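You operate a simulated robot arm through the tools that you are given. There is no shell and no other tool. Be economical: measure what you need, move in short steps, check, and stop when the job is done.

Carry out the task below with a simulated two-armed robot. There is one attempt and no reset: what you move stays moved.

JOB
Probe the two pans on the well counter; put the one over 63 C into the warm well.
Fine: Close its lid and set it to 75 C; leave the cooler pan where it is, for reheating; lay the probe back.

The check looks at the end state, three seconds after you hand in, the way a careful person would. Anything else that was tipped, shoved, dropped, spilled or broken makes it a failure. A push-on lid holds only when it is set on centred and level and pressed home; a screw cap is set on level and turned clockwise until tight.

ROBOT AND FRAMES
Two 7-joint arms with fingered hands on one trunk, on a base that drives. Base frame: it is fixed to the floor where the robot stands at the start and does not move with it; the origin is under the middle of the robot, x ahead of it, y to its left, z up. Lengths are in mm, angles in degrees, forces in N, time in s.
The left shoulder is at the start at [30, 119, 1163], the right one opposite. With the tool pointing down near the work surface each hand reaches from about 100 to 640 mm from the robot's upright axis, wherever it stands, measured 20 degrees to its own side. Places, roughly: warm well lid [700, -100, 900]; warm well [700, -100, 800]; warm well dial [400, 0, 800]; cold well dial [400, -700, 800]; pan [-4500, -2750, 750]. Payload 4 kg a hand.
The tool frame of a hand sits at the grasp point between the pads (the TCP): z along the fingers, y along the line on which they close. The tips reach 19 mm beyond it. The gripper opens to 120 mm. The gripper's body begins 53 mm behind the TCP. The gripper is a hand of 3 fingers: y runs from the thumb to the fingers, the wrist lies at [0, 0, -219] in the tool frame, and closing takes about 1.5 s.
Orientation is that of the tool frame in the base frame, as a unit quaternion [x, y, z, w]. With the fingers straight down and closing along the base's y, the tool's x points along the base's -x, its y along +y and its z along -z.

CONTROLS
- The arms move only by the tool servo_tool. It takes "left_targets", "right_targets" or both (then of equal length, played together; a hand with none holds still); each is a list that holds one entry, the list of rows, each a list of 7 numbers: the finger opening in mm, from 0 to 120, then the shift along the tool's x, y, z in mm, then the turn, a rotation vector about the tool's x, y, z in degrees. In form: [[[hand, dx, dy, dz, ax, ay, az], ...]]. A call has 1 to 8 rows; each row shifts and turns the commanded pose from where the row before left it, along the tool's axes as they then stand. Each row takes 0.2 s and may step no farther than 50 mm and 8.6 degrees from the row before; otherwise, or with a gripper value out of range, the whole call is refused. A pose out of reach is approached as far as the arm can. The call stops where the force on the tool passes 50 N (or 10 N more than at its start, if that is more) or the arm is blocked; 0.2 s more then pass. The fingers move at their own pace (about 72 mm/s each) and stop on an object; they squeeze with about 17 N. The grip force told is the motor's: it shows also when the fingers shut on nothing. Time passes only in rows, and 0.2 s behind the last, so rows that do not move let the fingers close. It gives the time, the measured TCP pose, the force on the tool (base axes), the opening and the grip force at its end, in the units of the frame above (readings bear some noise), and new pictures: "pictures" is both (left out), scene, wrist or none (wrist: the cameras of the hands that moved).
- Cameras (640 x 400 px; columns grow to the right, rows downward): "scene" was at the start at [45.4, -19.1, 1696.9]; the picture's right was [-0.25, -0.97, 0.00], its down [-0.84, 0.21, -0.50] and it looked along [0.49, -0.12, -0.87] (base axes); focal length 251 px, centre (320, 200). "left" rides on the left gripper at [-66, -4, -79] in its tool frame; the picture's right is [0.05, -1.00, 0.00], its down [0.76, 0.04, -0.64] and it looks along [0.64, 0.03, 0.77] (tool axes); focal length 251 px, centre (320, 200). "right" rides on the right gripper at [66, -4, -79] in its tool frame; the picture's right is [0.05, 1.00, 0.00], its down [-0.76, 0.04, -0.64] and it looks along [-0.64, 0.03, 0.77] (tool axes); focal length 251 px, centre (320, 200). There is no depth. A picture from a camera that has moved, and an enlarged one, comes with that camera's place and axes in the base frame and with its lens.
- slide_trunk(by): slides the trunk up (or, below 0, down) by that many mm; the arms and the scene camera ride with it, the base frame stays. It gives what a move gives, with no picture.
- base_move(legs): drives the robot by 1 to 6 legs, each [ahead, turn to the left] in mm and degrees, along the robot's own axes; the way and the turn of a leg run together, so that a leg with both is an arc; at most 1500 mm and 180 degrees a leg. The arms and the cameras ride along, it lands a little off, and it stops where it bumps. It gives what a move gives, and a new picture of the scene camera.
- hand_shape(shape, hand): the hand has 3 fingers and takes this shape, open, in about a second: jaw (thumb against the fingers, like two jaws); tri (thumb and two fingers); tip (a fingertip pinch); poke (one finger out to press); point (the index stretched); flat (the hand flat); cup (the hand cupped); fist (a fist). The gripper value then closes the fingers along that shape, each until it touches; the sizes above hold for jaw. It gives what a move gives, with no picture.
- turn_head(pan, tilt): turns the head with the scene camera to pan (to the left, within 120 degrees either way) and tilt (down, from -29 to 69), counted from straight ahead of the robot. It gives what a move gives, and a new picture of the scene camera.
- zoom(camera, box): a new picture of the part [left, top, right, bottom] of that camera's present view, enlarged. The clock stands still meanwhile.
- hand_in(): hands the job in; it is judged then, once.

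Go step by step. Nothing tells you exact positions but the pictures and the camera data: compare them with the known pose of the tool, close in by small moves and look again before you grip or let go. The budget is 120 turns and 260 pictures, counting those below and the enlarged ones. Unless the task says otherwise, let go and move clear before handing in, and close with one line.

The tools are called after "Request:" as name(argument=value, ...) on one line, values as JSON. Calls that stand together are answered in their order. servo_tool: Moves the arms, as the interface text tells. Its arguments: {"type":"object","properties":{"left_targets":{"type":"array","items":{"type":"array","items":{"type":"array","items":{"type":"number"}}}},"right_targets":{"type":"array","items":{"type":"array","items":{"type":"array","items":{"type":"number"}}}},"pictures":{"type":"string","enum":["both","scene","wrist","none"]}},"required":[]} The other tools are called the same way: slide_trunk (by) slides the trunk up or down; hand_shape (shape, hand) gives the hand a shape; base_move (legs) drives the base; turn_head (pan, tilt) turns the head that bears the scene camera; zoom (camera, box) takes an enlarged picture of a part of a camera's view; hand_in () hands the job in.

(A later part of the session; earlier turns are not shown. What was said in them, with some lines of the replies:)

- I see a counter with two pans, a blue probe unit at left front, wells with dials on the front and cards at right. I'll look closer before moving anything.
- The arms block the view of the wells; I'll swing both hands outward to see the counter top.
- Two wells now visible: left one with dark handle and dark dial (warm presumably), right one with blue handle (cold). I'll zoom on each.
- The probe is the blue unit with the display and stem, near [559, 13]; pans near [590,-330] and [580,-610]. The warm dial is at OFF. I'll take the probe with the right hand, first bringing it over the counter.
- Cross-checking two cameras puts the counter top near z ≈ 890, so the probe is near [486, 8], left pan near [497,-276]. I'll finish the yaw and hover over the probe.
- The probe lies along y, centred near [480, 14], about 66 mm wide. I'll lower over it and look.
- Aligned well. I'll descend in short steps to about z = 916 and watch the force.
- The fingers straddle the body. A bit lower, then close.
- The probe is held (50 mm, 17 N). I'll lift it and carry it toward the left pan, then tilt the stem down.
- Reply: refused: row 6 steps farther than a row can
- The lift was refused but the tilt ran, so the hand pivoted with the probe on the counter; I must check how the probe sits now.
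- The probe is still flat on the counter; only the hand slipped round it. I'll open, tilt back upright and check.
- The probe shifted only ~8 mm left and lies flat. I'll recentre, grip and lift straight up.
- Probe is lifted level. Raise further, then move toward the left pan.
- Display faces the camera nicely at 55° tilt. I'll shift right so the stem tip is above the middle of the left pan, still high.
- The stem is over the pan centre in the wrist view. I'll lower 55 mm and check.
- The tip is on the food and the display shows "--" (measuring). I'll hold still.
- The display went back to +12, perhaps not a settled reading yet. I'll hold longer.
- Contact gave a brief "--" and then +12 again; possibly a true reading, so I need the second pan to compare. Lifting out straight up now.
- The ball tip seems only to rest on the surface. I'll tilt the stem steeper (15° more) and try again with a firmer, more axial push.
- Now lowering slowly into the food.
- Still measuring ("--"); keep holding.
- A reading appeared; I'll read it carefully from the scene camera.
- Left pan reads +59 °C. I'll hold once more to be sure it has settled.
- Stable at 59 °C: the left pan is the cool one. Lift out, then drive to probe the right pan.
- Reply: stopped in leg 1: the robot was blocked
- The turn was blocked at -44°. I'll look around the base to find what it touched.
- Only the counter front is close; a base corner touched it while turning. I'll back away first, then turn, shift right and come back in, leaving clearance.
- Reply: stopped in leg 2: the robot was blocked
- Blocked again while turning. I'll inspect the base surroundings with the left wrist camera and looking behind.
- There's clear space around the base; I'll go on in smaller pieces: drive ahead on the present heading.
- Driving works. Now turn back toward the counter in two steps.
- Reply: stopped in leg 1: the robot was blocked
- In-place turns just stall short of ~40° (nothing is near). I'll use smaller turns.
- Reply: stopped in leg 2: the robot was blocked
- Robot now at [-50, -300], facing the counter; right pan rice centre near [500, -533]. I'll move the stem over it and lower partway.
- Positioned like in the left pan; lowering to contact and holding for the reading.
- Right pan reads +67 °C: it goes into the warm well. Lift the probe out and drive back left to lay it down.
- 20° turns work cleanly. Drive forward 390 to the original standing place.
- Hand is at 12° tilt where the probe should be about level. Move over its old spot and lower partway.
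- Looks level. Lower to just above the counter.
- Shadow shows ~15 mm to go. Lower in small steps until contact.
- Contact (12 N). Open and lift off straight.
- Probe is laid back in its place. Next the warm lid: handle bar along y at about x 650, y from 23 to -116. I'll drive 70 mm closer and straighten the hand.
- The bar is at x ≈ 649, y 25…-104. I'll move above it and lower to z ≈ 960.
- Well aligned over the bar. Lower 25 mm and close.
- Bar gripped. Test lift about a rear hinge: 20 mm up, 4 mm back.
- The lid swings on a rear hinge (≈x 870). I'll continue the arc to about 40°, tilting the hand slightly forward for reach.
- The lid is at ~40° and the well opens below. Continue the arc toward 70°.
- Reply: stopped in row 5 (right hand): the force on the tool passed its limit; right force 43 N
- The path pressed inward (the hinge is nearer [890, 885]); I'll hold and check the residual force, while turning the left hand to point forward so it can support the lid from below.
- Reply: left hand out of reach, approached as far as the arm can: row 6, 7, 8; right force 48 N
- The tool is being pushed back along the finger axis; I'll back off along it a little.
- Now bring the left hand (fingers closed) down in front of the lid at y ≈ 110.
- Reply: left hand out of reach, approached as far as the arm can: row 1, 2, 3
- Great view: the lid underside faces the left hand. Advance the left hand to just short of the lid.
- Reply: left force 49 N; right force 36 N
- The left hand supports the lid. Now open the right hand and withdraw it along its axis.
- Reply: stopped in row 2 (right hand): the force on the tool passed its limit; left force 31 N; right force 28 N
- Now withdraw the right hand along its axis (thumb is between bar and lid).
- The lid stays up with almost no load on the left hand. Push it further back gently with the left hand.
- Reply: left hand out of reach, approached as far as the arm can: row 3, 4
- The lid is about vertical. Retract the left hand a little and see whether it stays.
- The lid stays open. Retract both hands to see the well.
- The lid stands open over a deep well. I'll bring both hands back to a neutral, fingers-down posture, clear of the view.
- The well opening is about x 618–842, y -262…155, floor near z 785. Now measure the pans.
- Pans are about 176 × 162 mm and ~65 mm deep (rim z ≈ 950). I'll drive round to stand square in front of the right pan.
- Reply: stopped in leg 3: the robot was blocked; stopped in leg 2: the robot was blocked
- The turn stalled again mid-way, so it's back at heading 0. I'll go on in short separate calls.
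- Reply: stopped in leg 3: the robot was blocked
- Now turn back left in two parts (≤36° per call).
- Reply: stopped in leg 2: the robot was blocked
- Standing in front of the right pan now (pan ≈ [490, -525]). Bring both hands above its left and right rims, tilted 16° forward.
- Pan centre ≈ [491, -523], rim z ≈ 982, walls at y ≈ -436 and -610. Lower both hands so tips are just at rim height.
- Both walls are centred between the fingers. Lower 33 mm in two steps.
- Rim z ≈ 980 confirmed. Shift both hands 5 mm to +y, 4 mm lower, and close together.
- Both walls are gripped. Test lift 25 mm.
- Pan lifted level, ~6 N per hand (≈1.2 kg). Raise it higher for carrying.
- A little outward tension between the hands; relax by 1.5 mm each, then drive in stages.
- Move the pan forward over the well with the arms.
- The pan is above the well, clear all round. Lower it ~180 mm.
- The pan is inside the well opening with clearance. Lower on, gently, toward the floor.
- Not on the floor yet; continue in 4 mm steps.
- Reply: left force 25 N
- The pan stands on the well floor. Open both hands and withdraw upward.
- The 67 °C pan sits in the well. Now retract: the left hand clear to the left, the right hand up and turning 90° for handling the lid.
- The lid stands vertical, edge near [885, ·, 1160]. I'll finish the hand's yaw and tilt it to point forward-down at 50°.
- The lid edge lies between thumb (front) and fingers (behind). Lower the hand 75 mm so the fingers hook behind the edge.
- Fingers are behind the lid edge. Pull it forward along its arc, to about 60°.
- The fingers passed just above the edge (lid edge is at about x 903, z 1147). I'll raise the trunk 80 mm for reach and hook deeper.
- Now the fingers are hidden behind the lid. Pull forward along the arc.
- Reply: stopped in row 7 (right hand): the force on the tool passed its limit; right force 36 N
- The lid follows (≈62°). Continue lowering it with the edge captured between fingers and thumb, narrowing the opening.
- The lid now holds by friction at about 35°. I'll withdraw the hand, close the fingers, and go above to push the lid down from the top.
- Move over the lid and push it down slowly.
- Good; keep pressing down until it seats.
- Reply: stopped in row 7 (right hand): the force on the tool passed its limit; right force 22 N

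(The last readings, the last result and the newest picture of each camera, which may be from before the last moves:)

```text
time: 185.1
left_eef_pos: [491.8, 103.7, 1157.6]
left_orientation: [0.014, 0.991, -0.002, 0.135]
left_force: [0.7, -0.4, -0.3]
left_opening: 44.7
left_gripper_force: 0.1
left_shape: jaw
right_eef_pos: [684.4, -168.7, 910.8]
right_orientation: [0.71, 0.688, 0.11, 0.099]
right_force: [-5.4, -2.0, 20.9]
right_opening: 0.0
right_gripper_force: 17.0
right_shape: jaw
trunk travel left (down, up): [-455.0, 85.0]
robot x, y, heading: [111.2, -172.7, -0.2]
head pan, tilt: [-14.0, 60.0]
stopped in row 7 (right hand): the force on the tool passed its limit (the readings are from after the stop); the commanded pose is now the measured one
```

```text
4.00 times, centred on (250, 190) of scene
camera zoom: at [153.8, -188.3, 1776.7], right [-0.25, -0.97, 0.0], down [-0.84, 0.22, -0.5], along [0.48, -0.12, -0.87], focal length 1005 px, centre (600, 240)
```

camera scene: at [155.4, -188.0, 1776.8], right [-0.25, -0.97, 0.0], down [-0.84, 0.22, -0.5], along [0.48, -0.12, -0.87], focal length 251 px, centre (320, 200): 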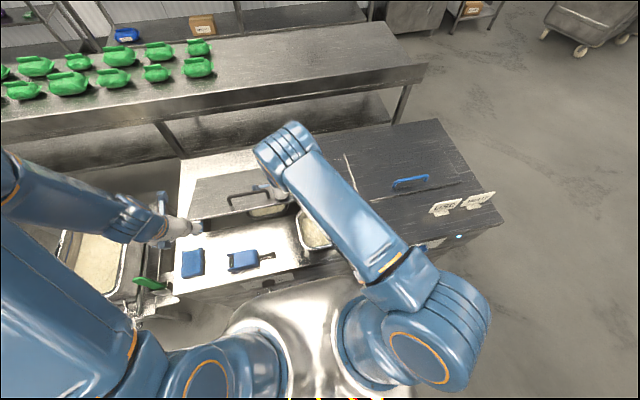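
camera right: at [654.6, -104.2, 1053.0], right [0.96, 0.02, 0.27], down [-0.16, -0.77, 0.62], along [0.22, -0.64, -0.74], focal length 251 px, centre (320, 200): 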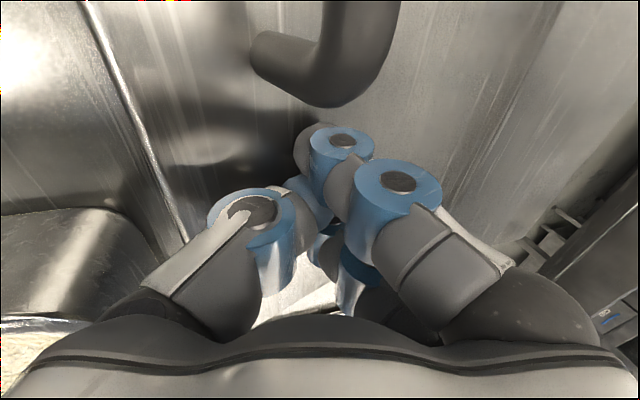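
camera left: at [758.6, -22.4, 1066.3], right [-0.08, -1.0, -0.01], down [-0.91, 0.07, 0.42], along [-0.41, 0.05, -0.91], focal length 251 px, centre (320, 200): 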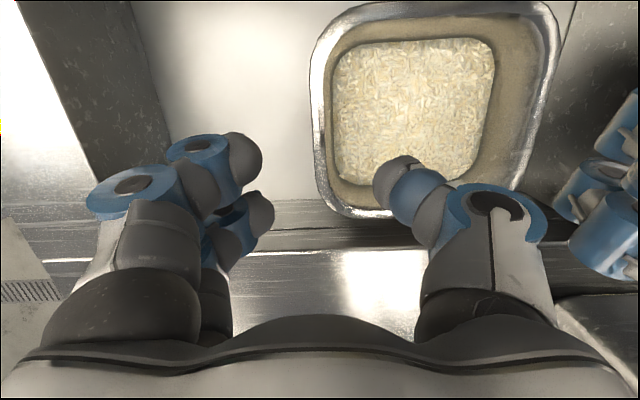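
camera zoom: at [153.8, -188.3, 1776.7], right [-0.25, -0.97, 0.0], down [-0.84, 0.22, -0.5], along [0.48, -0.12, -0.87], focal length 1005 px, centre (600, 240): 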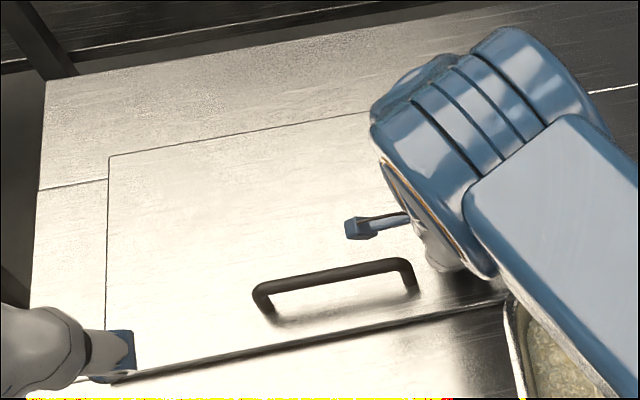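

The lid is closed and seated. Lift the right hand off, then back the base away to work on the dial.

Request:
servo_tool(right_targets=[[[0, 0, 0, -40, 0, 0, 0], [0, 0, 0, -48, 0, 0, 0], [0, 0, 0, -48, 0, 0, 0], [0, -20, -40, -10, 0, 0, 0], [0, -20, -40, -10, 0, 0, 0], [0, -20, -40, -10, 0, 0, 0], [0, -20, -40, -10, 0, 0, 0], [0, -20, -40, -10, 0, 0, 0]]], left_targets=[[[45, 0, 0, -20, 0, 0, 0], [45, 0, 0, -20, 0, 0, 0], [45, 0, 0, -20, 0, 0, 0], [45, 0, 0, 0, 0, 0, 0], [45, 0, 0, 0, 0, 0, 0], [45, 0, 0, 0, 0, 0, 0], [45, 0, 0, 0, 0, 0, 0], [45, 0, 0, 0, 0, 0, 0]]], pictures="none")

Request:
base_move(legs=[[-330, 0]])

Request:
zoom(camera="scene", box=[200, 60, 440, 210])

```text
time: 186.9
left_eef_pos: [475.2, 103.0, 1215.3]
left_orientation: [0.015, 0.991, -0.002, 0.134]
left_force: [1.0, -0.2, 0.7]
left_opening: 44.8
left_gripper_force: 0.0
left_shape: jaw
right_eef_pos: [434.7, -264.5, 1023.7]
right_orientation: [0.711, 0.688, 0.109, 0.097]
right_force: [0.4, -1.4, -0.3]
right_opening: 0.1
right_gripper_force: 16.8
right_shape: jaw
trunk travel left (down, up): [-455.0, 85.0]
robot x, y, heading: [109.9, -171.6, -0.4]
head pan, tilt: [-14.0, 60.0]
```

```text
time: 189.1
left_eef_pos: [152.2, 104.1, 1214.6]
left_orientation: [0.02, 0.991, -0.002, 0.135]
left_force: [-0.4, 0.0, 0.5]
left_opening: 44.6
left_gripper_force: 0.0
left_shape: jaw
right_eef_pos: [106.6, -261.5, 1022.7]
right_orientation: [0.716, 0.683, 0.107, 0.098]
right_force: [0.2, 0.4, -0.3]
right_opening: 0.0
right_gripper_force: 17.4
right_shape: jaw
trunk travel left (down, up): [-455.0, 85.0]
robot x, y, heading: [-215.5, -165.3, -1.2]
head pan, tilt: [-14.0, 60.0]
camera scene: at [-172.8, -184.5, 1776.8], right [-0.26, -0.97, 0.0], down [-0.84, 0.23, -0.5], along [0.48, -0.13, -0.87], focal length 251 px, centre (320, 200)
```

scene: 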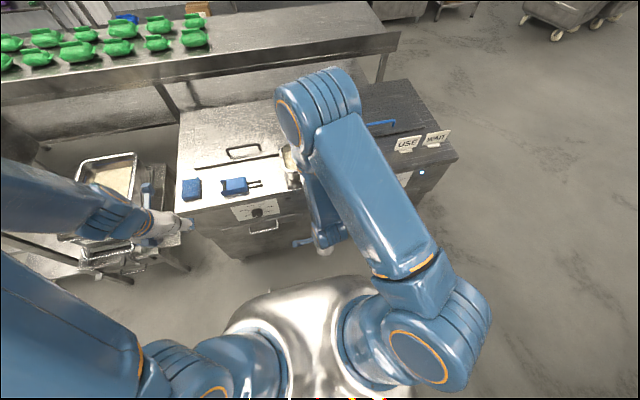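

```text
2.67 times, centred on (320, 135) of scene
camera zoom: at [-172.8, -184.5, 1776.8], right [-0.26, -0.97, 0.0], down [-0.84, 0.23, -0.5], along [0.48, -0.13, -0.87], focal length 670 px, centre (320, 373)
```

zoom: 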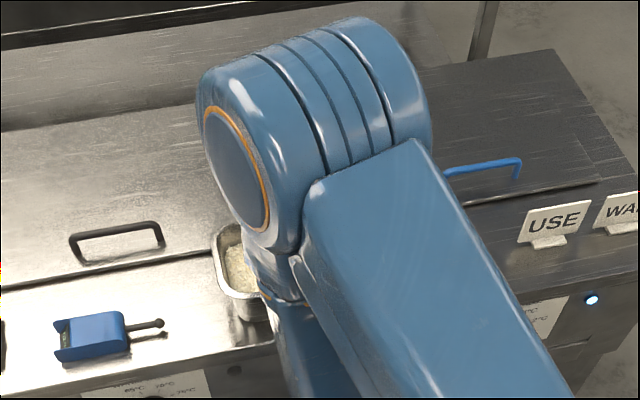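

Lid remains shut. Lower the trunk and bring the left hand round to point forward at the dial.

Request:
slide_trunk(by=-280)

Request:
servo_tool(left_targets=[[[80, -31.2, -36.5, 9, 0, 0, 0], [80, -31.2, -36.5, 9, 0, 0, 0], [80, -31.2, -36.5, 9, 0, 0, 0], [80, -31.2, -36.5, 9, 0, 0, 0], [80, 0, 0, 0, 0, -8.5, 0], [80, 0, 0, 0, 0, -8.5, 0], [80, 0, 0, 0, 0, -8.5, 0], [80, 0, 0, 0, 0, -8.5, 0]]], pictures="none")

Request:
servo_tool(left_targets=[[[80, 0, 0, 0, 0, -8.5, 0], [80, 0, 0, 0, 0, -8.5, 0], [80, 0, 0, 0, 0, -8.5, 0], [80, 0, 0, 0, 0, -8.5, 0], [80, 0, 0, 0, 0, -6, 0], [80, 0, 0, 0, 0, 0, 0]]], pictures="both")

```text
time: 191.9
left_eef_pos: [151.7, 103.9, 935.0]
left_orientation: [0.019, 0.991, -0.002, 0.135]
left_force: [-0.7, 0.3, -0.4]
left_opening: 44.7
left_gripper_force: 0.0
left_shape: jaw
right_eef_pos: [106.7, -261.3, 743.2]
right_orientation: [0.715, 0.684, 0.107, 0.097]
right_force: [0.5, 0.4, -0.1]
right_opening: 0.1
right_gripper_force: 17.3
right_shape: jaw
trunk travel left (down, up): [-175.0, 365.0]
robot x, y, heading: [-216.1, -169.3, -1.3]
head pan, tilt: [-14.0, 60.0]
```

```text
time: 193.7
left_eef_pos: [276.3, -46.5, 933.1]
left_orientation: [0.018, 0.908, -0.01, 0.419]
left_force: [-0.2, 1.0, 0.3]
left_opening: 79.2
left_gripper_force: 0.0
left_shape: jaw
right_eef_pos: [107.1, -261.3, 742.9]
right_orientation: [0.715, 0.684, 0.107, 0.097]
right_force: [0.9, 0.3, -0.4]
right_opening: 0.0
right_gripper_force: 16.9
right_shape: jaw
trunk travel left (down, up): [-175.0, 365.0]
robot x, y, heading: [-215.8, -165.0, -1.2]
head pan, tilt: [-14.0, 60.0]
```

```text
time: 195.1
left_eef_pos: [275.8, -47.1, 934.8]
left_orientation: [0.014, 0.709, -0.014, 0.704]
left_force: [-0.1, -0.1, 0.0]
left_opening: 79.6
left_gripper_force: 0.1
left_shape: jaw
right_eef_pos: [105.7, -263.1, 744.0]
right_orientation: [0.715, 0.684, 0.106, 0.098]
right_force: [0.7, -0.4, -0.4]
right_opening: 0.0
right_gripper_force: 17.1
right_shape: jaw
trunk travel left (down, up): [-175.0, 365.0]
robot x, y, heading: [-217.2, -165.8, -0.9]
head pan, tilt: [-14.0, 60.0]
camera scene: at [-172.6, -184.6, 1496.8], right [-0.26, -0.97, 0.0], down [-0.84, 0.23, -0.5], along [0.48, -0.13, -0.87], focal length 251 px, centre (320, 200)
camera left: at [196.3, -46.9, 999.8], right [-0.04, -1.0, -0.05], down [-0.65, 0.07, -0.76], along [0.76, 0.0, -0.65], focal length 251 px, centre (320, 200)
```

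scene: 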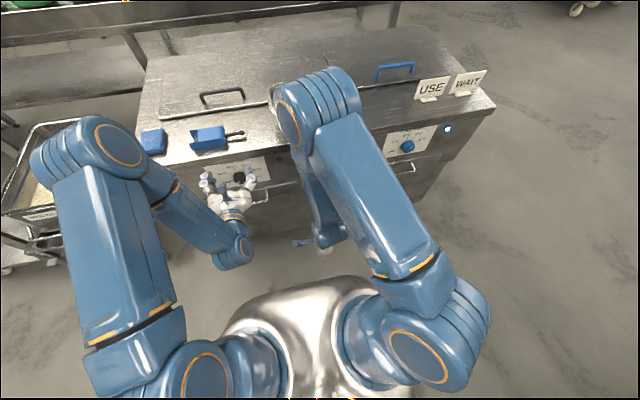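
left: 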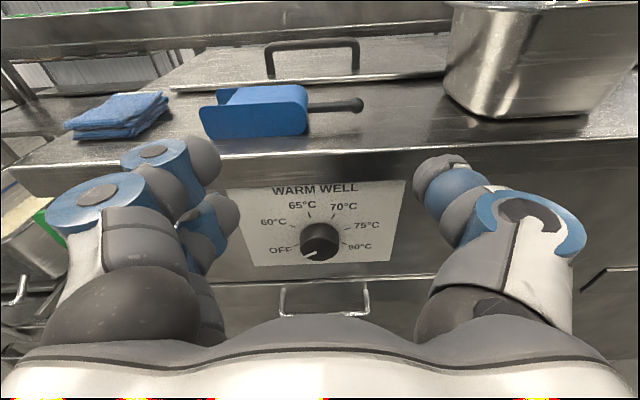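

Excellent view of the WARM WELL dial. Zoom to read the pointer and ticks.

Request:
zoom(camera="left", box=[224, 180, 416, 300])

```text
3.33 times, centred on (320, 240) of left
camera zoom: at [196.3, -46.9, 999.8], right [-0.04, -1.0, -0.05], down [-0.65, 0.07, -0.76], along [0.76, 0.0, -0.65], focal length 838 px, centre (320, 67)
```

zoom: 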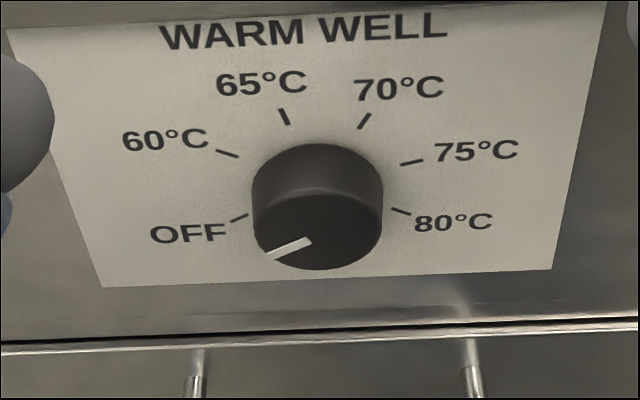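

Pointer is at OFF; 75 °C is roughly 195° clockwise. I'll bring the left hand level in front of the knob and pre-roll it counter-clockwise.

Request:
servo_tool(left_targets=[[[80, 43, 1, 17, 0, 0, 0], [80, 43, 1, 17, 0, 0, 0], [80, 43, 1, 17, 0, 0, 0], [80, 43, 1, 17, 0, 0, 0], [80, 0, 0, 0, 0, 0, 0]]], pictures="both")

```text
time: 196.3
left_eef_pos: [343.9, -47.6, 761.4]
left_orientation: [0.014, 0.71, -0.014, 0.704]
left_force: [0.3, -0.3, 0.0]
left_opening: 79.7
left_gripper_force: 0.0
left_shape: jaw
right_eef_pos: [106.6, -263.0, 743.3]
right_orientation: [0.715, 0.684, 0.107, 0.097]
right_force: [-0.1, -1.0, 0.1]
right_opening: 0.0
right_gripper_force: 16.5
right_shape: jaw
trunk travel left (down, up): [-175.0, 365.0]
robot x, y, heading: [-214.5, -163.6, -0.9]
head pan, tilt: [-14.0, 60.0]
camera scene: at [-172.6, -184.5, 1496.8], right [-0.26, -0.97, 0.0], down [-0.84, 0.23, -0.5], along [0.48, -0.13, -0.87], focal length 251 px, centre (320, 200)
camera left: at [265.1, -47.4, 827.2], right [-0.04, -1.0, -0.05], down [-0.65, 0.07, -0.76], along [0.76, 0.0, -0.65], focal length 251 px, centre (320, 200)
```

scene: 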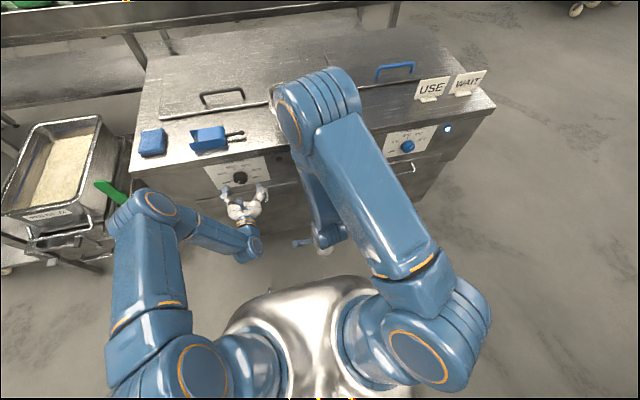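
left: 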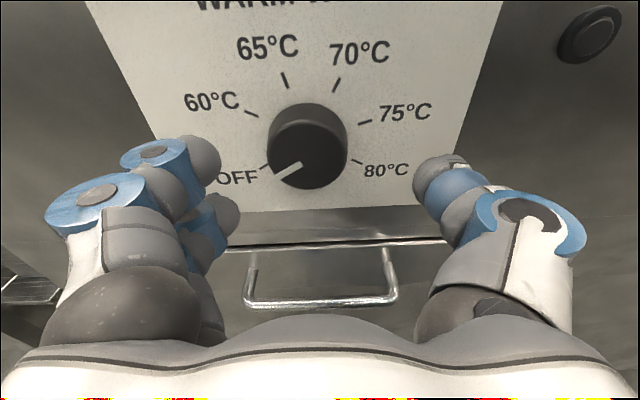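

Knob face is at about [394, -42, 750], 47 mm across. Pre-roll -42° and move around the knob.

Request:
servo_tool(left_targets=[[[90, 0, 0, 0, 0, 0, -8.5], [90, 0, 0, 0, 0, 0, -8.5], [90, 0, 0, 0, 0, 0, -8.5], [90, 0, 0, 0, 0, 0, -8.5], [90, 0, 0, 0, 0, 0, -8.5], [90, 4, 12, 0, 0, 0, 0], [90, 0, 0, 24, 0, 0, 0], [90, 0, 0, 23, 0, 0, 0]]], pictures="wrist")

```text
time: 198.1
left_eef_pos: [389.1, -41.7, 749.5]
left_orientation: [-0.244, 0.667, -0.269, 0.65]
left_force: [-0.6, -0.4, 0.2]
left_opening: 89.6
left_gripper_force: 0.0
left_shape: jaw
right_eef_pos: [105.8, -263.4, 744.0]
right_orientation: [0.715, 0.684, 0.107, 0.098]
right_force: [0.2, 0.5, 0.4]
right_opening: 0.2
right_gripper_force: 16.8
right_shape: jaw
trunk travel left (down, up): [-175.0, 365.0]
robot x, y, heading: [-214.6, -168.0, -1.3]
head pan, tilt: [-14.0, 60.0]
camera left: at [312.2, 4.6, 800.0], right [-0.03, -0.77, 0.64], down [-0.67, -0.46, -0.58], along [0.74, -0.44, -0.5], focal length 251 px, centre (320, 200)
```

left: 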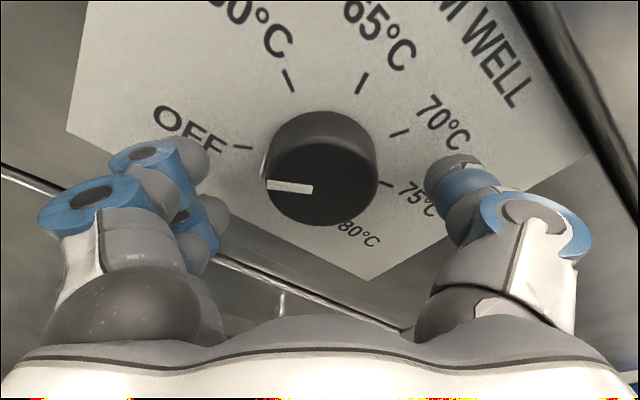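

Centred on the knob. Close and begin turning clockwise.

Request:
servo_tool(left_targets=[[[30, 0, 0, 0, 0, 0, 0], [30, 0, 0, 0, 0, 0, 0], [30, 0, 0, 0, 0, 0, 0], [30, 0, 0, 0, 0, 0, 0], [30, 0, 0, 0, 0, 0, 8], [30, 0, 0, 0, 0, 0, 8], [30, 0, 0, 0, 0, 0, 8], [30, 0, 0, 0, 0, 0, 8]]], pictures="wrist")

```text
time: 199.9
left_eef_pos: [389.0, -42.2, 749.5]
left_orientation: [-0.05, 0.709, -0.078, 0.699]
left_force: [1.7, -1.3, 0.5]
left_opening: 36.5
left_gripper_force: 17.0
left_shape: jaw
right_eef_pos: [106.3, -263.9, 743.2]
right_orientation: [0.715, 0.684, 0.107, 0.098]
right_force: [0.4, -0.2, -0.7]
right_opening: 0.0
right_gripper_force: 17.6
right_shape: jaw
trunk travel left (down, up): [-175.0, 365.0]
robot x, y, heading: [-222.1, -167.2, -1.1]
head pan, tilt: [-14.0, 60.0]
camera left: at [310.9, -29.5, 815.0], right [-0.04, -0.99, 0.13], down [-0.65, -0.07, -0.75], along [0.76, -0.11, -0.65], focal length 251 px, centre (320, 200)
```

left: 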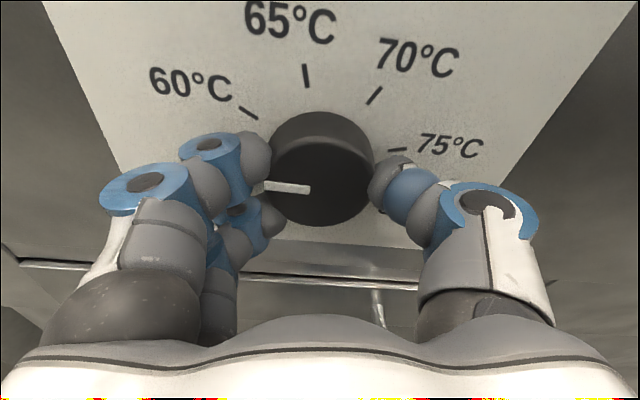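

The knob turns with the hand. Continue 68°.

Request:
servo_tool(left_targets=[[[30, 0, 0, 0, 0, 0, 8.5], [30, 0, 0, 0, 0, 0, 8.5], [30, 0, 0, 0, 0, 0, 8.5], [30, 0, 0, 0, 0, 0, 8.5], [30, 0, 0, 0, 0, 0, 8.5], [30, 0, 0, 0, 0, 0, 8.5], [30, 0, 0, 0, 0, 0, 8.5], [30, 0, 0, 0, 0, 0, 8.5]]], pictures="wrist")

```text
time: 201.7
left_eef_pos: [390.4, -39.6, 748.3]
left_orientation: [0.355, 0.615, 0.326, 0.624]
left_force: [-2.0, 0.1, 0.9]
left_opening: 36.2
left_gripper_force: 17.5
left_shape: jaw
right_eef_pos: [105.1, -261.4, 743.9]
right_orientation: [0.715, 0.684, 0.107, 0.097]
right_force: [0.5, 0.1, -0.7]
right_opening: 0.1
right_gripper_force: 17.5
right_shape: jaw
trunk travel left (down, up): [-175.0, 365.0]
robot x, y, heading: [-213.6, -165.9, -1.3]
head pan, tilt: [-14.0, 60.0]
camera left: at [308.1, -94.5, 781.5], right [-0.03, -0.49, -0.87], down [-0.62, 0.69, -0.37], along [0.79, 0.53, -0.32], focal length 251 px, centre (320, 200)
```

left: 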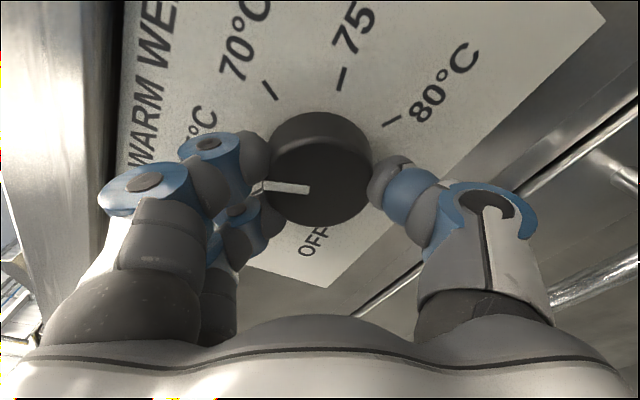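

Still turning with the hand. Try another 60° in the same grip.

Request:
servo_tool(left_targets=[[[30, 0, 0, 0, 0, 0, 8.5], [30, 0, 0, 0, 0, 0, 8.5], [30, 0, 0, 0, 0, 0, 8.5], [30, 0, 0, 0, 0, 0, 8.5], [30, 0, 0, 0, 0, 0, 8.5], [30, 0, 0, 0, 0, 0, 8.5], [30, 0, 0, 0, 0, 0, 8.5]]], pictures="wrist")

```text
time: 203.3
left_eef_pos: [388.8, -40.3, 749.1]
left_orientation: [0.613, 0.358, 0.593, 0.379]
left_force: [-4.3, 5.0, 1.2]
left_opening: 36.3
left_gripper_force: 16.9
left_shape: jaw
right_eef_pos: [106.2, -262.5, 743.2]
right_orientation: [0.715, 0.684, 0.107, 0.097]
right_force: [-0.3, 1.3, -0.3]
right_opening: 0.0
right_gripper_force: 16.9
right_shape: jaw
trunk travel left (down, up): [-175.0, 365.0]
robot x, y, heading: [-218.1, -164.1, -1.0]
head pan, tilt: [-14.0, 60.0]
camera left: at [307.7, -94.2, 716.4], right [0.01, 0.5, -0.86], down [-0.61, 0.69, 0.39], along [0.79, 0.52, 0.32], focal length 251 px, centre (320, 200)
```

left: 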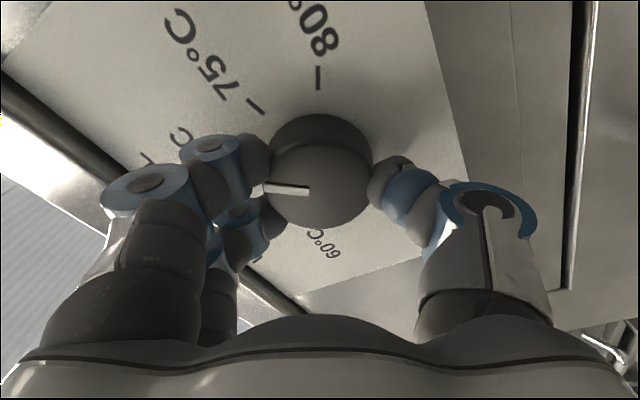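

About 35° remain (75 tick should come to where OFF stood in the image). Turn 34° more.

Request:
servo_tool(left_targets=[[[30, 0, 0, 0, 0, 0, 8.5], [30, 0, 0, 0, 0, 0, 8.5], [30, 0, 0, 0, 0, 0, 8.5], [30, 0, 0, 0, 0, 0, 8.5], [30, 0, 0, 0, 0, 0, 0]]], pictures="wrist")

```text
time: 204.5
left_eef_pos: [390.8, -41.1, 749.8]
left_orientation: [0.691, 0.164, 0.678, 0.189]
left_force: [-4.9, 9.3, 4.5]
left_opening: 36.3
left_gripper_force: 17.3
left_shape: jaw
right_eef_pos: [105.4, -261.8, 742.8]
right_orientation: [0.715, 0.684, 0.107, 0.098]
right_force: [-0.4, 0.5, 0.6]
right_opening: 0.0
right_gripper_force: 16.9
right_shape: jaw
trunk travel left (down, up): [-175.0, 365.0]
robot x, y, heading: [-216.0, -171.7, -1.3]
head pan, tilt: [-14.0, 60.0]
camera left: at [308.7, -65.9, 690.1], right [0.03, 0.9, -0.44], down [-0.62, 0.36, 0.69], along [0.78, 0.25, 0.57], focal length 251 px, centre (320, 200)
```

left: 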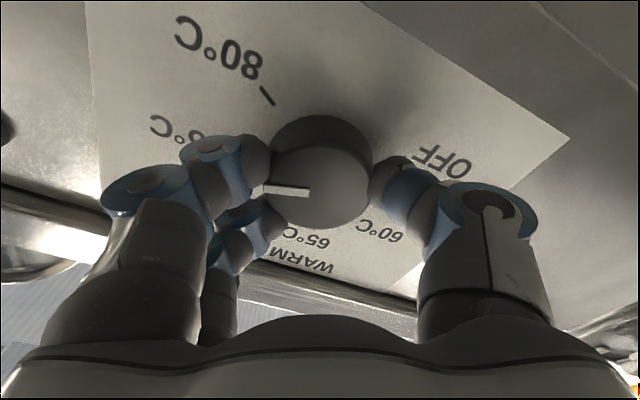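

Release, back off and inspect the pointer.

Request:
servo_tool(left_targets=[[[60, 0, 0, 0, 0, 0, 0], [90, 0, 0, 0, 0, 0, 0], [90, 0, 0, -30, 0, 0, 0], [90, 0, 0, -40, 0, 0, 0], [90, 0, 0, 0, 0, 0, 0]]], pictures="wrist")

Request:
zoom(camera="scene", box=[184, 140, 296, 210])

```text
time: 205.7
left_eef_pos: [317.4, -38.6, 747.7]
left_orientation: [0.691, 0.164, 0.678, 0.192]
left_force: [0.3, -0.8, 0.0]
left_opening: 89.5
left_gripper_force: 0.0
left_shape: jaw
right_eef_pos: [106.6, -261.4, 743.0]
right_orientation: [0.715, 0.684, 0.106, 0.097]
right_force: [0.8, -0.5, 0.5]
right_opening: 0.0
right_gripper_force: 16.6
right_shape: jaw
trunk travel left (down, up): [-175.0, 365.0]
robot x, y, heading: [-217.2, -166.9, -1.6]
head pan, tilt: [-14.0, 60.0]
camera left: at [237.9, -63.6, 688.7], right [0.03, 0.9, -0.44], down [-0.62, 0.36, 0.69], along [0.78, 0.25, 0.57], focal length 251 px, centre (320, 200)
```

left: 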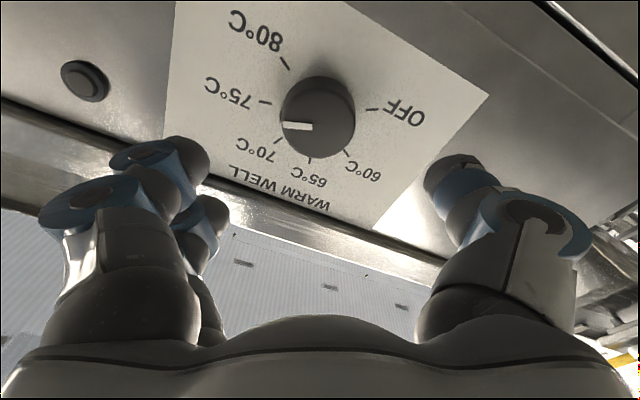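

```text
5.71 times, centred on (240, 175) of scene
camera zoom: at [-172.1, -184.5, 1496.8], right [-0.26, -0.97, 0.0], down [-0.84, 0.23, -0.5], along [0.48, -0.13, -0.87], focal length 1436 px, centre (777, 343)
```

zoom: 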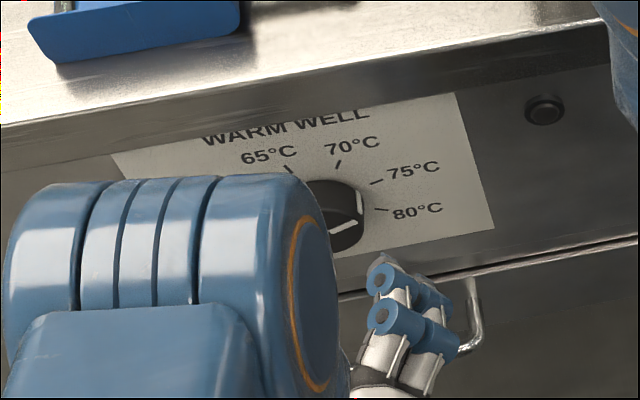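

Request:
zoom(camera="left", box=[220, 40, 420, 165])

Request:
zoom(camera="scene", box=[225, 140, 465, 200])

```text
3.20 times, centred on (320, 102) of left
camera zoom: at [237.9, -63.6, 688.7], right [0.03, 0.9, -0.44], down [-0.62, 0.36, 0.69], along [0.78, 0.25, 0.57], focal length 805 px, centre (320, 512)
```

zoom: 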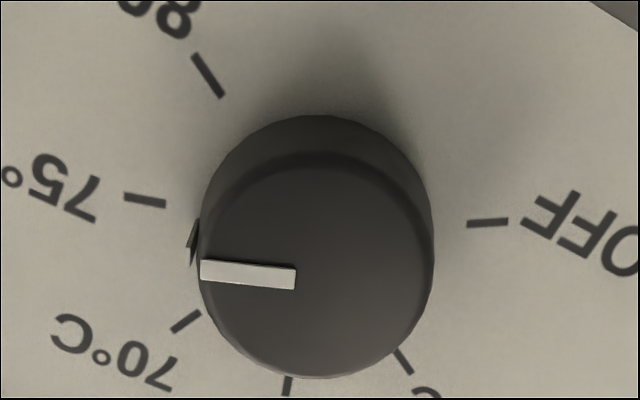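

```text
2.67 times, centred on (345, 170) of scene
camera zoom: at [-172.1, -184.5, 1496.8], right [-0.26, -0.97, 0.0], down [-0.84, 0.23, -0.5], along [0.48, -0.13, -0.87], focal length 670 px, centre (253, 280)
```

zoom: 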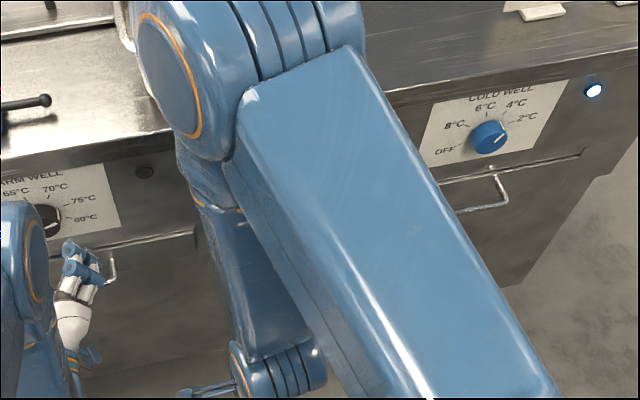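

Fitting the ticks (OFF -120°, 75 at +75°), the pointer is at about 67°, some 8° short. I'll regrip and turn 8° more.

Request:
servo_tool(left_targets=[[[90, 0, 3, 36, 0, 0, 0], [90, 0, 0, 36, 0, 0, 0], [30, 0, 0, 0, 0, 0, 0], [30, 0, 0, 0, 0, 0, 0], [30, 0, 0, 0, 0, 0, 0], [30, 0, 0, 0, 0, 0, 0], [30, 0, 0, 0, 0, 0, 4.5], [30, 0, 0, 0, 0, 0, 4.5]]], pictures="none")

Request:
servo_tool(left_targets=[[[30, 0, 0, 0, 0, 0, 0], [60, 0, 0, 0, 0, 0, 0], [90, 0, 0, 0, 0, 0, 0], [90, 0, 0, -30, 0, 0, 0], [90, 0, 0, -40, 0, 0, 0], [90, 0, 0, 0, 0, 0, 0]]], pictures="wrist")

Request:
zoom(camera="left", box=[220, 40, 420, 165])

```text
time: 207.5
left_eef_pos: [390.7, -43.9, 746.9]
left_orientation: [0.703, 0.11, 0.69, 0.136]
left_force: [-3.3, 6.7, -6.5]
left_opening: 36.7
left_gripper_force: 17.0
left_shape: jaw
right_eef_pos: [106.3, -261.3, 743.5]
right_orientation: [0.715, 0.684, 0.107, 0.098]
right_force: [-0.1, -0.7, -0.2]
right_opening: 0.0
right_gripper_force: 17.0
right_shape: jaw
trunk travel left (down, up): [-175.0, 365.0]
robot x, y, heading: [-217.8, -163.9, -1.0]
head pan, tilt: [-14.0, 60.0]
```

```text
time: 208.9
left_eef_pos: [320.3, -42.4, 749.9]
left_orientation: [0.702, 0.109, 0.691, 0.136]
left_force: [0.5, 0.2, 0.6]
left_opening: 89.8
left_gripper_force: 0.1
left_shape: jaw
right_eef_pos: [107.3, -262.7, 742.8]
right_orientation: [0.715, 0.684, 0.107, 0.098]
right_force: [0.1, 0.2, -0.3]
right_opening: 0.2
right_gripper_force: 17.1
right_shape: jaw
trunk travel left (down, up): [-175.0, 365.0]
robot x, y, heading: [-217.5, -165.9, -1.0]
head pan, tilt: [-14.0, 60.0]
camera left: at [240.1, -57.7, 687.2], right [0.04, 0.96, -0.29], down [-0.63, 0.25, 0.74], along [0.78, 0.16, 0.61], focal length 251 px, centre (320, 200)
```

left: 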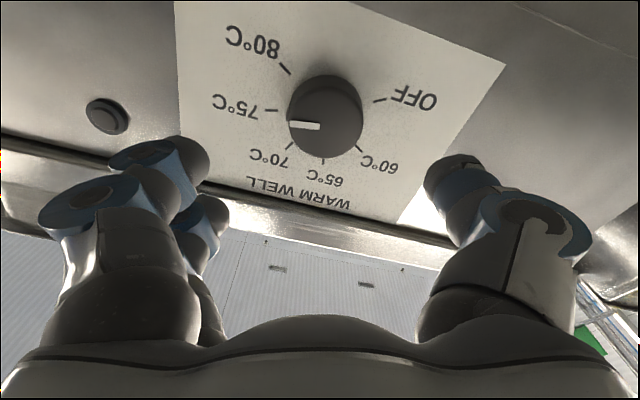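

```text
3.20 times, centred on (320, 102) of left
camera zoom: at [240.1, -57.7, 687.2], right [0.04, 0.96, -0.29], down [-0.63, 0.25, 0.74], along [0.78, 0.16, 0.61], focal length 805 px, centre (320, 512)
```

zoom: 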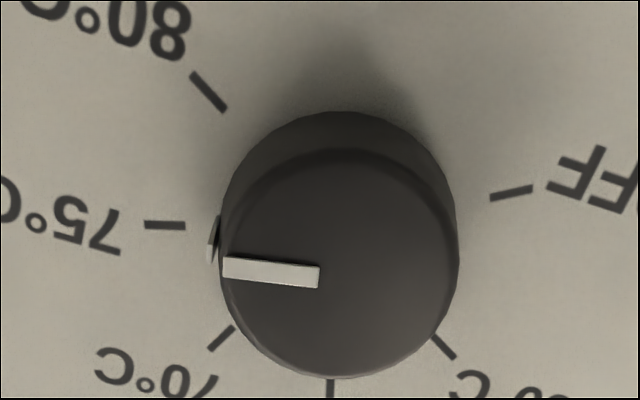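

The pointer is now on 75 °C (within ~2°). Check the small round lamp/button beside the panel.

Request:
zoom(camera="left", box=[65, 80, 161, 140])

Request:
zoom(camera="scene", box=[425, 110, 473, 140])

```text
6.67 times, centred on (113, 110) of left
camera zoom: at [240.1, -57.7, 687.2], right [0.04, 0.96, -0.29], down [-0.63, 0.25, 0.74], along [0.78, 0.16, 0.61], focal length 1676 px, centre (1700, 800)
```

zoom: 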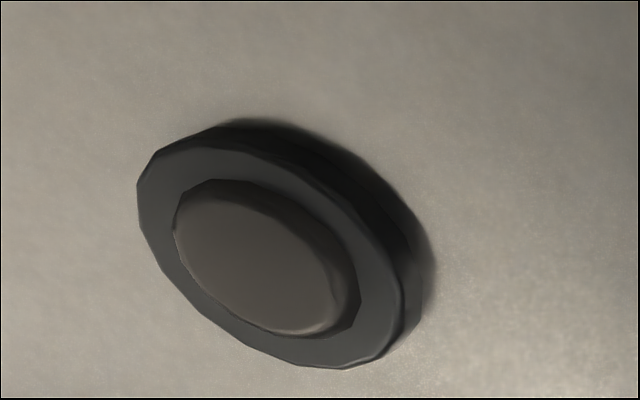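

```text
13.33 times, centred on (449, 125) of scene
camera zoom: at [-172.2, -184.5, 1496.8], right [-0.26, -0.97, 0.0], down [-0.84, 0.23, -0.5], along [0.48, -0.13, -0.87], focal length 3351 px, centre (-1400, 1200)
```

zoom: 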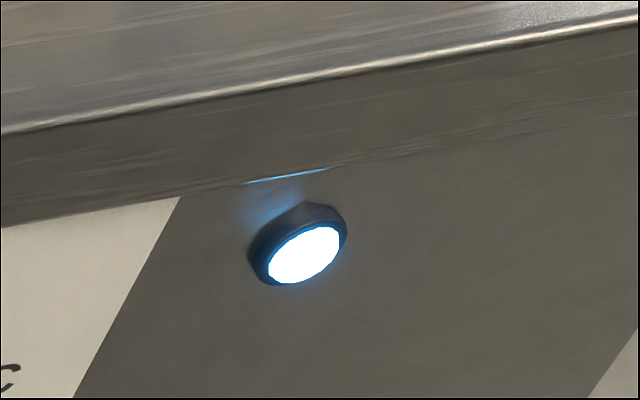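

The round button beside the warm dial is dark while the cold well's is lit, so the well seems not switched on. I'll close the left fingers and bring them in front of that button ([410, -192, 796]), moving the right hand aside.

Request:
servo_tool(left_targets=[[[20, 0, 0, -10, 0, 0, 0], [0, 0.2, 39.3, 0, 0, 0, 0], [0, 0.2, 39.3, 0, 0, 0, 0], [0, 0.2, 39.3, 0, 0, 0, 0], [0, 0.1, 39.3, 0, 0, 0, 0], [0, 0, 0, 30, 0, 0, 0], [0, 0, 0, 25, 0, 0, 0], [0, 0, 0, 0, 0, 0, 0]]], right_targets=[[[0, -45, 0, 0, 0, 0, 0], [0, -45, 0, 0, 0, 0, 0], [0, -45, 0, 0, 0, 0, 0], [0, -45, 0, 0, 0, 0, 0], [0, -45, 0, 0, 0, 0, 0], [0, 0, 0, 0, 0, 0, 0], [0, 0, 0, 0, 0, 0, 0], [0, 0, 0, 0, 0, 0, 0]]], pictures="scene")

Request:
zoom(camera="left", box=[0, 0, 640, 400])

```text
time: 210.7
left_eef_pos: [362.0, -190.0, 806.9]
left_orientation: [0.702, 0.11, 0.691, 0.135]
left_force: [-0.4, 0.4, -0.7]
left_opening: 0.0
left_gripper_force: 16.7
left_shape: jaw
right_eef_pos: [94.0, -487.0, 738.2]
right_orientation: [0.715, 0.684, 0.107, 0.098]
right_force: [0.8, -0.7, -0.2]
right_opening: 0.1
right_gripper_force: 16.8
right_shape: jaw
trunk travel left (down, up): [-175.0, 365.0]
robot x, y, heading: [-216.7, -166.7, -1.1]
head pan, tilt: [-14.0, 60.0]
camera scene: at [-172.4, -184.5, 1496.8], right [-0.26, -0.97, 0.0], down [-0.84, 0.23, -0.5], along [0.48, -0.13, -0.87], focal length 251 px, centre (320, 200)
```

scene: 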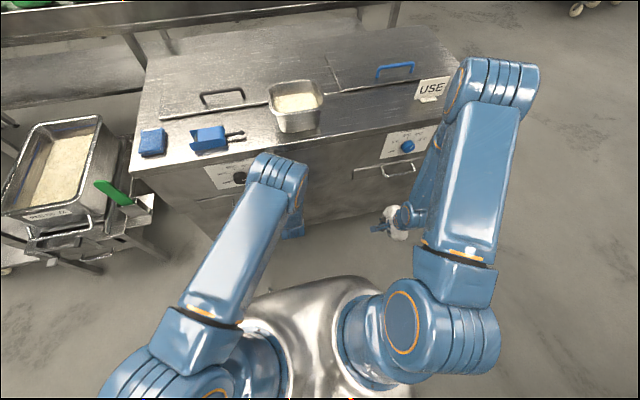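

```text
1.00 times, centred on (320, 200) of left
camera zoom: at [281.8, -205.6, 742.7], right [0.04, 0.96, -0.29], down [-0.63, 0.25, 0.74], along [0.78, 0.16, 0.61], focal length 251 px, centre (320, 200)
```

zoom: 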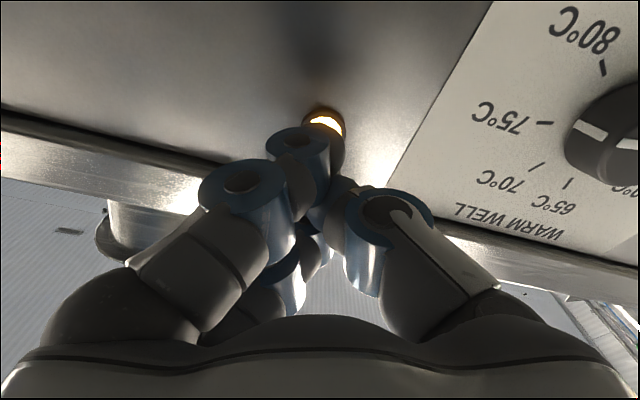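

The warm-well lamp has lit orange by itself, so the setting is accepted and no press is needed. Withdraw the left hand clear and take a last look.

Request:
servo_tool(left_targets=[[[0, 0, 0, -45, 0, 0, 0], [0, 0, 0, -45, 0, 0, 0], [0, 0, 0, -45, 0, 0, 0], [0, 0, 0, 0, 0, 0, 0]]], pictures="none")

Request:
base_move(legs=[[-150, 0]])

Request:
zoom(camera="scene", box=[130, 20, 450, 220])

```text
time: 211.7
left_eef_pos: [226.4, -187.5, 805.9]
left_orientation: [0.702, 0.11, 0.691, 0.137]
left_force: [0.7, 0.1, 0.2]
left_opening: 0.0
left_gripper_force: 16.9
left_shape: jaw
right_eef_pos: [93.5, -487.4, 738.1]
right_orientation: [0.715, 0.684, 0.107, 0.098]
right_force: [-0.7, -0.1, -0.6]
right_opening: 0.0
right_gripper_force: 17.8
right_shape: jaw
trunk travel left (down, up): [-175.0, 365.0]
robot x, y, heading: [-219.3, -168.8, -1.2]
head pan, tilt: [-14.0, 60.0]
```

```text
time: 213.1
left_eef_pos: [69.5, -181.0, 806.0]
left_orientation: [0.701, 0.111, 0.692, 0.134]
left_force: [-0.2, 0.3, 0.3]
left_opening: 0.3
left_gripper_force: 16.9
left_shape: jaw
right_eef_pos: [-59.8, -481.9, 739.0]
right_orientation: [0.713, 0.686, 0.108, 0.098]
right_force: [-0.5, -0.3, 0.5]
right_opening: 0.0
right_gripper_force: 17.0
right_shape: jaw
trunk travel left (down, up): [-175.0, 365.0]
robot x, y, heading: [-373.6, -164.3, -0.7]
head pan, tilt: [-14.0, 60.0]
camera scene: at [-330.6, -181.4, 1496.9], right [-0.25, -0.97, 0.0], down [-0.84, 0.22, -0.5], along [0.48, -0.13, -0.87], focal length 251 px, centre (320, 200)
```

scene: 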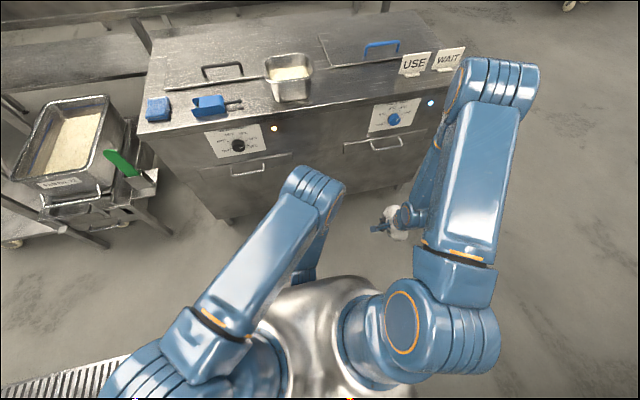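

```text
2.00 times, centred on (290, 120) of scene
camera zoom: at [-330.6, -181.4, 1496.9], right [-0.25, -0.97, 0.0], down [-0.84, 0.22, -0.5], along [0.48, -0.13, -0.87], focal length 503 px, centre (380, 360)
```

zoom: 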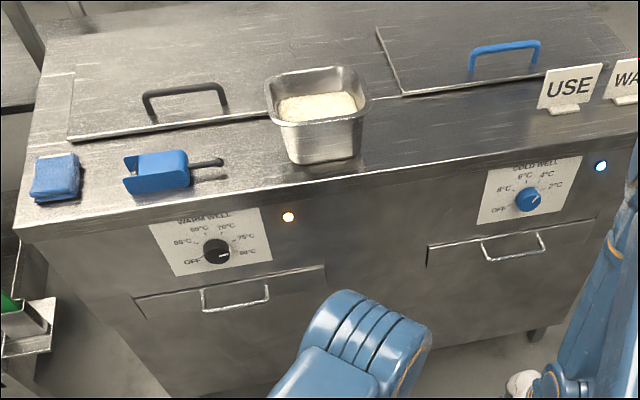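

Final view: the warm lid is shut, its lamp is lit at 75 °C, the cool pan is still in place and the probe is laid back. Both hands are clear, so I'm handing in.

Request:
hand_in()

```text
The job is handed in.
```

The right-hand pan read 67 °C, so it is now in the warm well, with the lid closed and the dial at 75 °C (within about 3° by my measurement); the well's lamp came on after I set it. The left-hand pan read 59 °C and stays on the counter for reheating, and the probe is back where it was. I handed the job in but was not shown a verdict.
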